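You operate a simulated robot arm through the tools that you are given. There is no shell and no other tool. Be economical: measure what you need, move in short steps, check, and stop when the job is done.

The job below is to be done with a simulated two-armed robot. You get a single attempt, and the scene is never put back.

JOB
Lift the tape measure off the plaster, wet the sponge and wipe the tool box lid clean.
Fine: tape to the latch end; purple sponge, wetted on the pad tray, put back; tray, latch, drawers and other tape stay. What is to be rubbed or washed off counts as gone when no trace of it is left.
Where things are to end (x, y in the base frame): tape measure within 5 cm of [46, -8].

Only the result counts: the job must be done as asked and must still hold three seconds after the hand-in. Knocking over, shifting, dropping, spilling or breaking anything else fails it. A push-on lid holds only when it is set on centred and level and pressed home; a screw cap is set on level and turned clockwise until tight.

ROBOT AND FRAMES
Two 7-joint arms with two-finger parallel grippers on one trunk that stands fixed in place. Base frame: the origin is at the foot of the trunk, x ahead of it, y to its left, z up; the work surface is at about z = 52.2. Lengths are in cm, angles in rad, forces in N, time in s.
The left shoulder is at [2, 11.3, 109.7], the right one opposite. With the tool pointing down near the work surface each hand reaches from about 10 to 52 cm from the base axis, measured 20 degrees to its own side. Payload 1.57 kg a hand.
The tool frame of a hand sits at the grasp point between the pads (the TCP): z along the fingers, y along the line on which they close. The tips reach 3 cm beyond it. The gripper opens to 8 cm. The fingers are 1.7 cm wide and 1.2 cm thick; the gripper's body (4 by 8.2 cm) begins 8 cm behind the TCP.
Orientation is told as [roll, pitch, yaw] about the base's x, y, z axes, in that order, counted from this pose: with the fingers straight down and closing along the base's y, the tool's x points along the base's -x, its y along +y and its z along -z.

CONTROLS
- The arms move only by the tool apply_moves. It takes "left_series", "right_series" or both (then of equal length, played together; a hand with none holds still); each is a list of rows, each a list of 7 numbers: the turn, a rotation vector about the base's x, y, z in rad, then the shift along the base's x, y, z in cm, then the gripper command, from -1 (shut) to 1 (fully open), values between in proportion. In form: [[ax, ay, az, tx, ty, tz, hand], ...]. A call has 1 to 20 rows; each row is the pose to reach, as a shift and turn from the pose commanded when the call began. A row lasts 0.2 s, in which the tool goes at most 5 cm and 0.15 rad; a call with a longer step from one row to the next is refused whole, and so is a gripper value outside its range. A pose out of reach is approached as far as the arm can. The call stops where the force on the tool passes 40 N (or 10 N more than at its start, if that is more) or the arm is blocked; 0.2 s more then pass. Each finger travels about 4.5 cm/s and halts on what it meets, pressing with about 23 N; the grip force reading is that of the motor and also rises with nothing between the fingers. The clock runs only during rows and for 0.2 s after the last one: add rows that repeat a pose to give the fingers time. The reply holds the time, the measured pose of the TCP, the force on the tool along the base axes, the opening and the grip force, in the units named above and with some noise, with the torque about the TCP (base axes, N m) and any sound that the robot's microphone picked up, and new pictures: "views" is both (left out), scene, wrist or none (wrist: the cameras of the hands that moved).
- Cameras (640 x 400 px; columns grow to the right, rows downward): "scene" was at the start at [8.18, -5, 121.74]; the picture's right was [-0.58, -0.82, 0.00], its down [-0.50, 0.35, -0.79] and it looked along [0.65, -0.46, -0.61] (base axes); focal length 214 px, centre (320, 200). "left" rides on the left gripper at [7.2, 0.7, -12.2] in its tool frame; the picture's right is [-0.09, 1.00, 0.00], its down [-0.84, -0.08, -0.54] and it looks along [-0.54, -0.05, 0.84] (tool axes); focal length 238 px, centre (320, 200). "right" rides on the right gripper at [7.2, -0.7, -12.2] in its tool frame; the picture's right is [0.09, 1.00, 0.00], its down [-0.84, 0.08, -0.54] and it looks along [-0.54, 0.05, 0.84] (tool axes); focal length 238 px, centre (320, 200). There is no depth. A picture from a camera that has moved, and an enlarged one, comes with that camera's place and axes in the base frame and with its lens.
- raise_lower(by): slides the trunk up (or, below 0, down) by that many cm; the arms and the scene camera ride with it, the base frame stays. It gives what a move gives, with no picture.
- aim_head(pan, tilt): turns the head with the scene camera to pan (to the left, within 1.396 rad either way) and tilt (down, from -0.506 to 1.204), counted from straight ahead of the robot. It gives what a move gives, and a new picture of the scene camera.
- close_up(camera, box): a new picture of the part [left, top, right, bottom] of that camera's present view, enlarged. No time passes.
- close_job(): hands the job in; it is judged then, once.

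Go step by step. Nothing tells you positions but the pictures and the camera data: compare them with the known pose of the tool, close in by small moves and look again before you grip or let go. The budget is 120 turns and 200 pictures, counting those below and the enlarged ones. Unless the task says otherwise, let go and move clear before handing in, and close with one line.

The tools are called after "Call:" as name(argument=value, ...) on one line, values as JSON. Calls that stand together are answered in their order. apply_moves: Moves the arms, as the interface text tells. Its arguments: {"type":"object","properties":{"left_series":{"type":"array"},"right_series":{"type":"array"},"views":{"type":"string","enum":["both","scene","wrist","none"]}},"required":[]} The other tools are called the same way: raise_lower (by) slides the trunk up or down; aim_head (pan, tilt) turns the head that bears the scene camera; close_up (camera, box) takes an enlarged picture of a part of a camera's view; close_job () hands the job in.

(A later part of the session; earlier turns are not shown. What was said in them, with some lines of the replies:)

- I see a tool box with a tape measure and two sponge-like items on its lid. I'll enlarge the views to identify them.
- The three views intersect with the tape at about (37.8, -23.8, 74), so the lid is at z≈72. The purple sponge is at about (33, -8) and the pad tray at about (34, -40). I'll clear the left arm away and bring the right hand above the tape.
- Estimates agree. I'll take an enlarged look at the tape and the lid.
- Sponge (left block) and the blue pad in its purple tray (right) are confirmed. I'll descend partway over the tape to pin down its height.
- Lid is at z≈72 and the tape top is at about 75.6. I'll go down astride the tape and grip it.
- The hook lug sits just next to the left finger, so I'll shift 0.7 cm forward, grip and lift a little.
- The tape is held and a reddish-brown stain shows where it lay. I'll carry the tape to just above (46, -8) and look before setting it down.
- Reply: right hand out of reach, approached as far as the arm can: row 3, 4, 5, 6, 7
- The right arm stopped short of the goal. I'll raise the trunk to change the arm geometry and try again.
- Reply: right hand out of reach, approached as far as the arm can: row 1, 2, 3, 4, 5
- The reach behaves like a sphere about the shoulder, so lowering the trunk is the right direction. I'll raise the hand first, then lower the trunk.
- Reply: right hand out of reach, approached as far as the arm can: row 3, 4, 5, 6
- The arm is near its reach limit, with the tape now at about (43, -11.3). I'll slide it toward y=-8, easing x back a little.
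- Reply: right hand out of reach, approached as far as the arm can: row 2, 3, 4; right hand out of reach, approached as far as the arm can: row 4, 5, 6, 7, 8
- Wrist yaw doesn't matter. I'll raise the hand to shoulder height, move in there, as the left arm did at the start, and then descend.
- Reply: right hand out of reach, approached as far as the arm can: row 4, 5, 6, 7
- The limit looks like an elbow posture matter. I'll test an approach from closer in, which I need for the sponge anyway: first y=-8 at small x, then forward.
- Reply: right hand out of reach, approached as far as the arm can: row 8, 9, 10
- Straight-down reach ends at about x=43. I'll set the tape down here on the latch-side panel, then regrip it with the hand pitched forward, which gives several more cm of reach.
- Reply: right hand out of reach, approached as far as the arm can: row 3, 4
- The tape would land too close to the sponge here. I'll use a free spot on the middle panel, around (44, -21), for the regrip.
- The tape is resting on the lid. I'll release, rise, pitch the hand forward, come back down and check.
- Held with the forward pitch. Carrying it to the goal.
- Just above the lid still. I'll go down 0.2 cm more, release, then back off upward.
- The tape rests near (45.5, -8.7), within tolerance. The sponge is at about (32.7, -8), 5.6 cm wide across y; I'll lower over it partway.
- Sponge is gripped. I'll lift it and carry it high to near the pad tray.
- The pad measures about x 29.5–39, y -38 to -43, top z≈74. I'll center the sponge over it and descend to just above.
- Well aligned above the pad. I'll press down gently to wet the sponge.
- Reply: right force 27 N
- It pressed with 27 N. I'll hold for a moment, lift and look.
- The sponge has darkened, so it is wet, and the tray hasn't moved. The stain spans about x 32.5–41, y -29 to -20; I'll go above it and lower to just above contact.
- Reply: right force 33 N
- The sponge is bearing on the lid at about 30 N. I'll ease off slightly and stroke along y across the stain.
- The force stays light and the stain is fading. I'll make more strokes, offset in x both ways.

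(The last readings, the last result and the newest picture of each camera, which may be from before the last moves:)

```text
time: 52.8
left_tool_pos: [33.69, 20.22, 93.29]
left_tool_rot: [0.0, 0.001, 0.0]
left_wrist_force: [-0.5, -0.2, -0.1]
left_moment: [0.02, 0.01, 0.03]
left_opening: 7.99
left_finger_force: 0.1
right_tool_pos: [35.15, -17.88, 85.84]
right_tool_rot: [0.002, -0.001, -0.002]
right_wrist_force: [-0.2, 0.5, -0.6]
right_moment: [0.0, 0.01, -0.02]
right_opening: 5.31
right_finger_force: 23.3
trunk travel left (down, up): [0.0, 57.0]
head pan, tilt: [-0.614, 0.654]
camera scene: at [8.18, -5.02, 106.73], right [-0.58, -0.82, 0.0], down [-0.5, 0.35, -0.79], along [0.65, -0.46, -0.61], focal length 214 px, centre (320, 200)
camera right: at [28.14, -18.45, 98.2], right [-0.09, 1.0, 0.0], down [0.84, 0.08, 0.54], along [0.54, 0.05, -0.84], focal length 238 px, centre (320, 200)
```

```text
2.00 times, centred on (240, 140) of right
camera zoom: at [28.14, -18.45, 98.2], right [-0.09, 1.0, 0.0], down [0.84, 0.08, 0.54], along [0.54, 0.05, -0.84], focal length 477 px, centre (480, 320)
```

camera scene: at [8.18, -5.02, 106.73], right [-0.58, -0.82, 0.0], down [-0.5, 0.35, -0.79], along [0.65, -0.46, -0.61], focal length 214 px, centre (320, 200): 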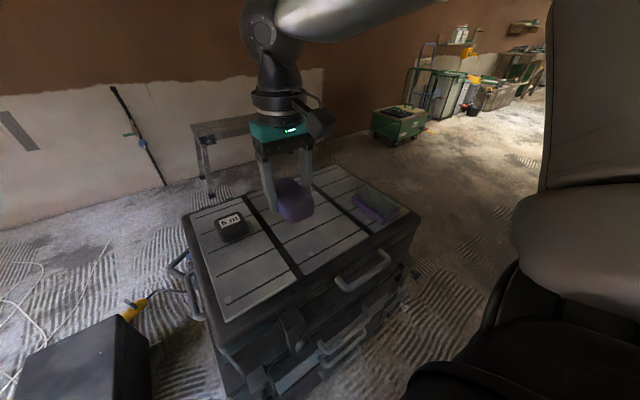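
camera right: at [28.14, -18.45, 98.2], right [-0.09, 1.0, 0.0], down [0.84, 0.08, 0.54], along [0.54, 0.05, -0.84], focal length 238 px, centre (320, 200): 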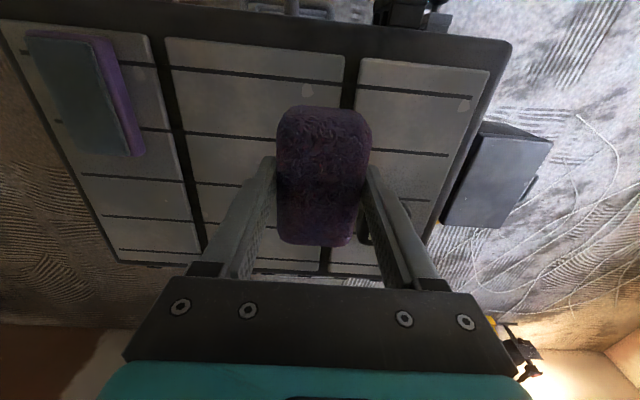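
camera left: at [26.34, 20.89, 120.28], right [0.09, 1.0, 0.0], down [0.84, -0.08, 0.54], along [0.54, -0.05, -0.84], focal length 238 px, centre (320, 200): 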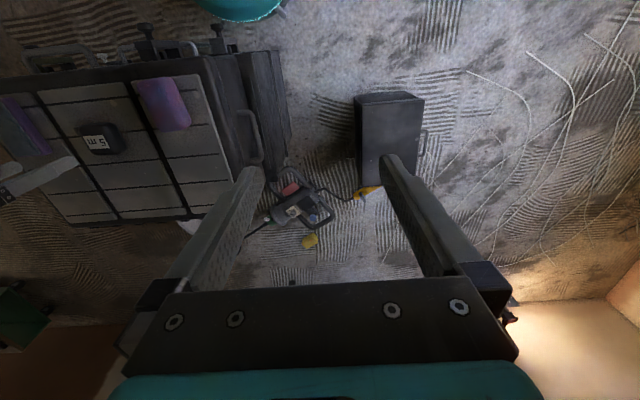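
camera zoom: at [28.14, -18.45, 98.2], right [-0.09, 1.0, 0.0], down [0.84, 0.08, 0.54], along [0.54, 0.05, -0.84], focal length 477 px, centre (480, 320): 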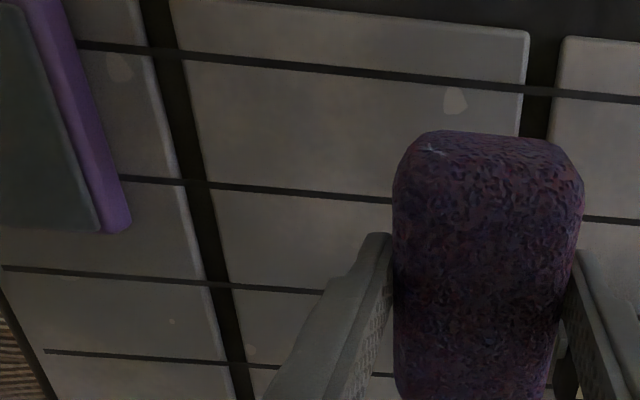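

The stain looks gone. I'll move aside toward the sponge's place and inspect the panel unobstructed before setting the sponge down.

Call:
apply_moves(right_series=[[0, 0, 0, -0.8, 3.3, 0, -0.2], [0, 0, 0, -1.6, 6.6, 0, -0.2], [0, 0, 0, -2.5, 9.8, 0, -0.2], [0, 0, 0, -2.5, 9.8, 0, -0.2]])

Call:
close_up(camera="scene", box=[260, 180, 380, 270])

Call:
close_up(camera="right", box=[60, 30, 280, 190])

```text
time: 53.8
left_tool_pos: [33.55, 20.07, 93.17]
left_tool_rot: [0.0, 0.002, 0.0]
left_wrist_force: [0.4, 0.6, 0.1]
left_moment: [0.0, 0.03, -0.04]
left_opening: 8.01
left_finger_force: 0.0
right_tool_pos: [32.67, -7.73, 86.01]
right_tool_rot: [0.002, -0.001, -0.001]
right_wrist_force: [-0.6, 0.2, 0.4]
right_moment: [-0.04, 0.01, 0.03]
right_opening: 5.31
right_finger_force: 23.3
trunk travel left (down, up): [0.0, 57.0]
head pan, tilt: [-0.614, 0.654]
camera scene: at [8.19, -4.99, 106.73], right [-0.58, -0.82, 0.0], down [-0.5, 0.35, -0.79], along [0.65, -0.46, -0.61], focal length 214 px, centre (320, 200)
camera right: at [25.67, -8.28, 98.16], right [-0.09, 1.0, 0.0], down [0.84, 0.08, 0.54], along [0.54, 0.05, -0.84], focal length 238 px, centre (320, 200)
```

scene: 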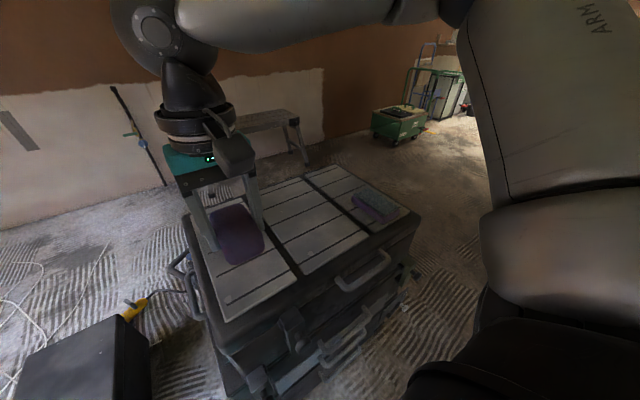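
right: 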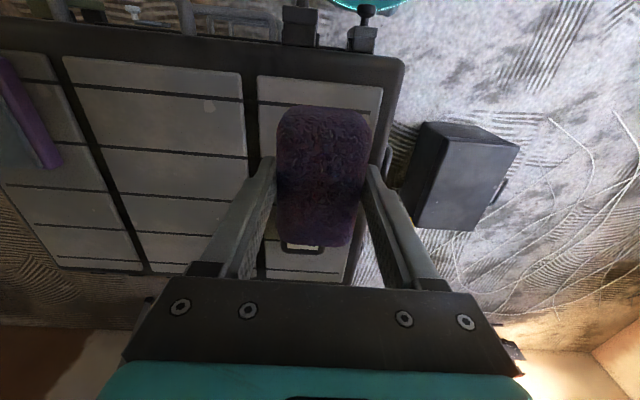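

```text
4.44 times, centred on (320, 225) of scene
camera zoom: at [8.19, -4.99, 106.73], right [-0.58, -0.82, 0.0], down [-0.5, 0.35, -0.79], along [0.65, -0.46, -0.61], focal length 953 px, centre (320, 89)
```

zoom: 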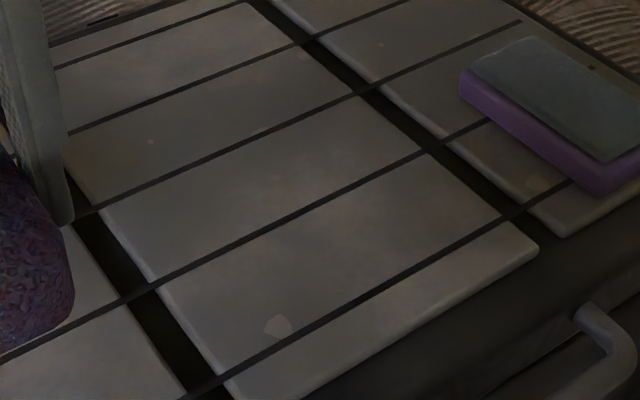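

```text
2.50 times, centred on (170, 110) of right
camera zoom: at [25.67, -8.28, 98.16], right [-0.09, 1.0, 0.0], down [0.84, 0.08, 0.54], along [0.54, 0.05, -0.84], focal length 596 px, centre (695, 425)
```

zoom: 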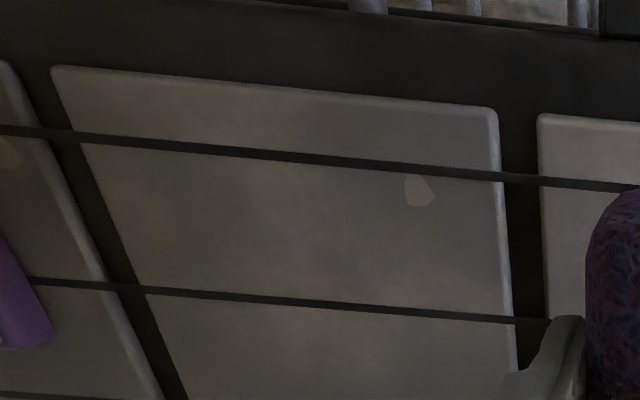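

Call:
close_up(camera="scene", box=[290, 195, 350, 240])

Call:
close_up(camera="right", box=[70, 60, 170, 150])

```text
8.89 times, centred on (320, 218) of scene
camera zoom: at [8.19, -4.99, 106.73], right [-0.58, -0.82, 0.0], down [-0.5, 0.35, -0.79], along [0.65, -0.46, -0.61], focal length 1906 px, centre (320, 44)
```

zoom: 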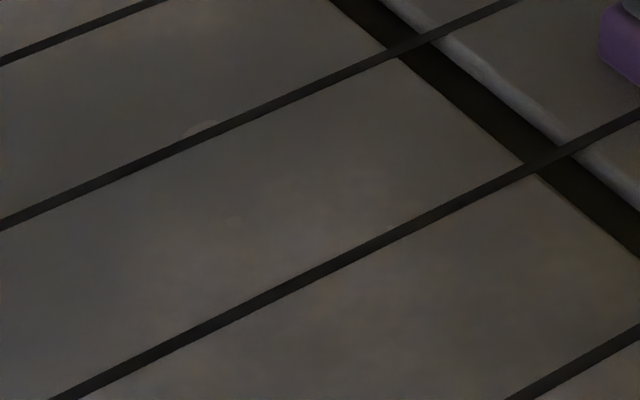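

```text
4.44 times, centred on (120, 105) of right
camera zoom: at [25.67, -8.28, 98.16], right [-0.09, 1.0, 0.0], down [0.84, 0.08, 0.54], along [0.54, 0.05, -0.84], focal length 1059 px, centre (1209, 622)
```

zoom: 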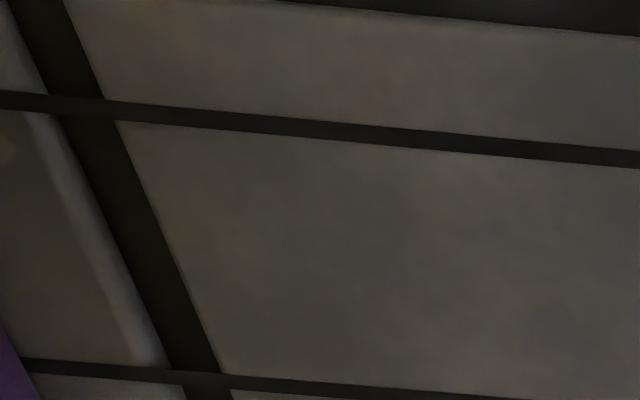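

The panel shows no trace of the stain. Now I'll lower the sponge to its original place.

Call:
apply_moves(right_series=[[0, 0, 0, 0, -0.3, -4, -0.2], [0, 0, 0, 0, -0.3, -8, -0.2], [0, 0, 0, 0, -0.3, -9.6, -0.2], [0, 0, 0, 0, -0.3, -10.1, -0.2], [0, 0, 0, 0, -0.3, -10.1, -0.2]], views="none")

```text
time: 55.0
left_tool_pos: [33.51, 20.27, 93.14]
left_tool_rot: [-0.001, -0.001, 0.0]
left_wrist_force: [-0.5, -0.1, 0.0]
left_moment: [0.03, -0.01, -0.03]
left_opening: 7.99
left_finger_force: 0.0
right_tool_pos: [32.81, -8.4, 76.01]
right_tool_rot: [0.0, -0.003, -0.002]
right_wrist_force: [-1.1, -0.4, 9.7]
right_moment: [-0.29, 0.14, 0.01]
right_opening: 5.31
right_finger_force: 23.1
trunk travel left (down, up): [0.0, 57.0]
head pan, tilt: [-0.614, 0.654]
```

In light contact (about 10 N). I'll release slowly and rise straight up.

Call:
apply_moves(right_series=[[0, 0, 0, 0, 0, 0.05, 0.2], [0, 0, 0, 0, 0, 0.05, 0.5], [0, 0, 0, 0, 0, 0.05, 0.8], [0, 0, 0, 0, 0, 0.05, 1], [0, 0, 0, 0, 0, 0.05, 1], [0, 0, 0, 0, 0, 3, 1], [0, 0, 0, 0, 0, 7, 1], [0, 0, 0, 0, 0, 11, 1], [0, 0, 0, 0, -3, 14, 1], [0, 0, 0, 0, -7, 16, 1], [0, 0, 0, 0, -11, 18, 1]])

Call:
close_up(camera="scene", box=[170, 150, 430, 330])

Call:
close_up(camera="right", box=[140, 30, 520, 260])

```text
time: 57.4
left_tool_pos: [33.57, 20.16, 93.22]
left_tool_rot: [0.001, 0.0, 0.001]
left_wrist_force: [0.2, 0.6, 0.1]
left_moment: [0.05, 0.02, -0.01]
left_opening: 8.01
left_finger_force: 0.2
right_tool_pos: [32.8, -19.58, 93.84]
right_tool_rot: [-0.001, -0.001, 0.0]
right_wrist_force: [-0.4, 0.2, -0.7]
right_moment: [0.0, -0.03, 0.02]
right_opening: 7.97
right_finger_force: 0.1
trunk travel left (down, up): [0.0, 57.0]
head pan, tilt: [-0.614, 0.654]
camera scene: at [8.18, -5.0, 106.73], right [-0.58, -0.82, 0.0], down [-0.5, 0.35, -0.79], along [0.65, -0.46, -0.61], focal length 214 px, centre (320, 200)
camera right: at [25.72, -20.04, 106.16], right [-0.09, 1.0, 0.0], down [0.84, 0.08, 0.54], along [0.54, 0.05, -0.84], focal length 238 px, centre (320, 200)
```

scene: 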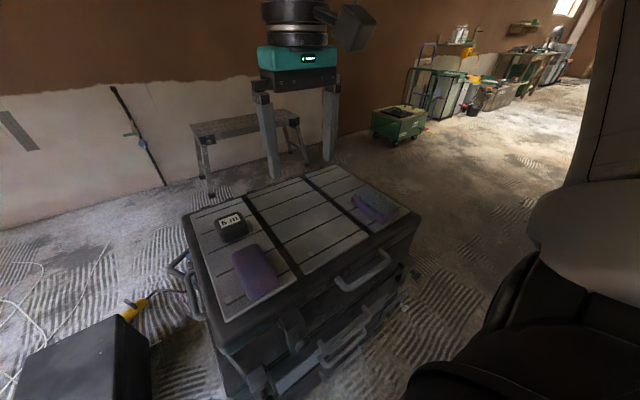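
right: 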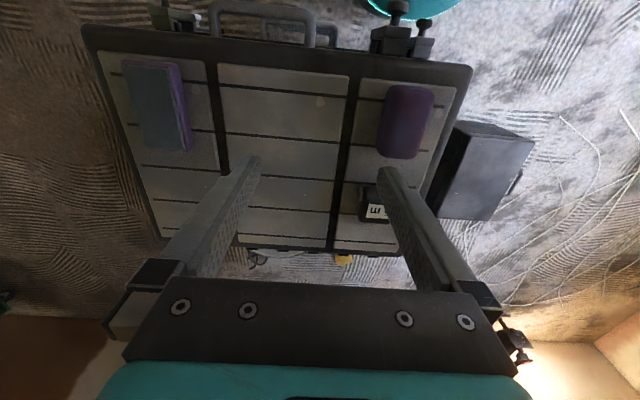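

```text
2.22 times, centred on (300, 240) of scene
camera zoom: at [8.18, -5.0, 106.73], right [-0.58, -0.82, 0.0], down [-0.5, 0.35, -0.79], along [0.65, -0.46, -0.61], focal length 477 px, centre (364, 111)
```

zoom: 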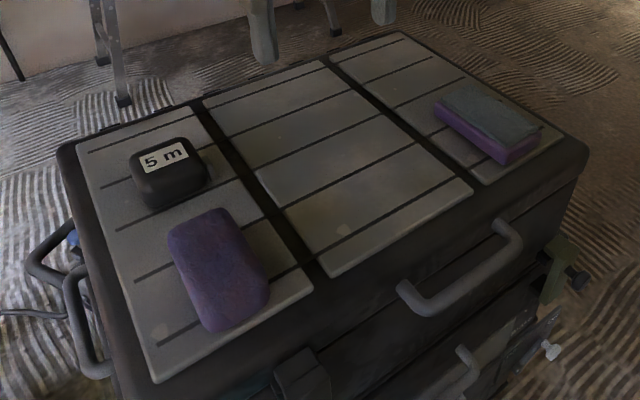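

```text
1.68 times, centred on (330, 145) of right
camera zoom: at [25.72, -20.04, 106.16], right [-0.09, 1.0, 0.0], down [0.84, 0.08, 0.54], along [0.54, 0.05, -0.84], focal length 401 px, centre (303, 293)
```

zoom: 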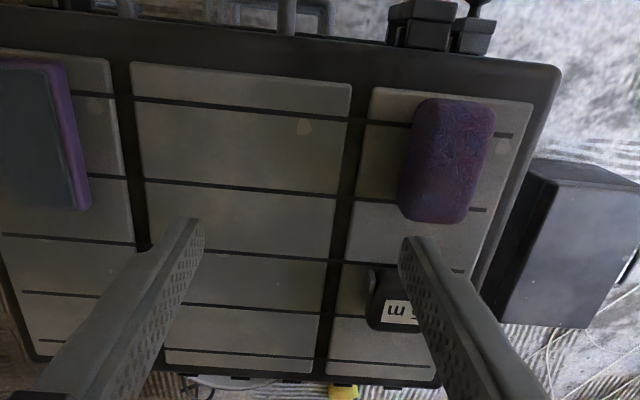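

The lid is clean, the tape sits at about (45.5, -8.7), the sponge is back in place, and the tray hasn't moved. Both hands are clear, so I'm handing in.

Call:
close_job()

```text
The job is handed in.
```

The job is handed in. The stain on the tool box lid is gone in every view. The tape measure sits at the latch end, about 1 cm from [46, -8]. The wetted purple sponge is back in its place. In the pictures, the tray and the rest of the tool box look undisturbed.
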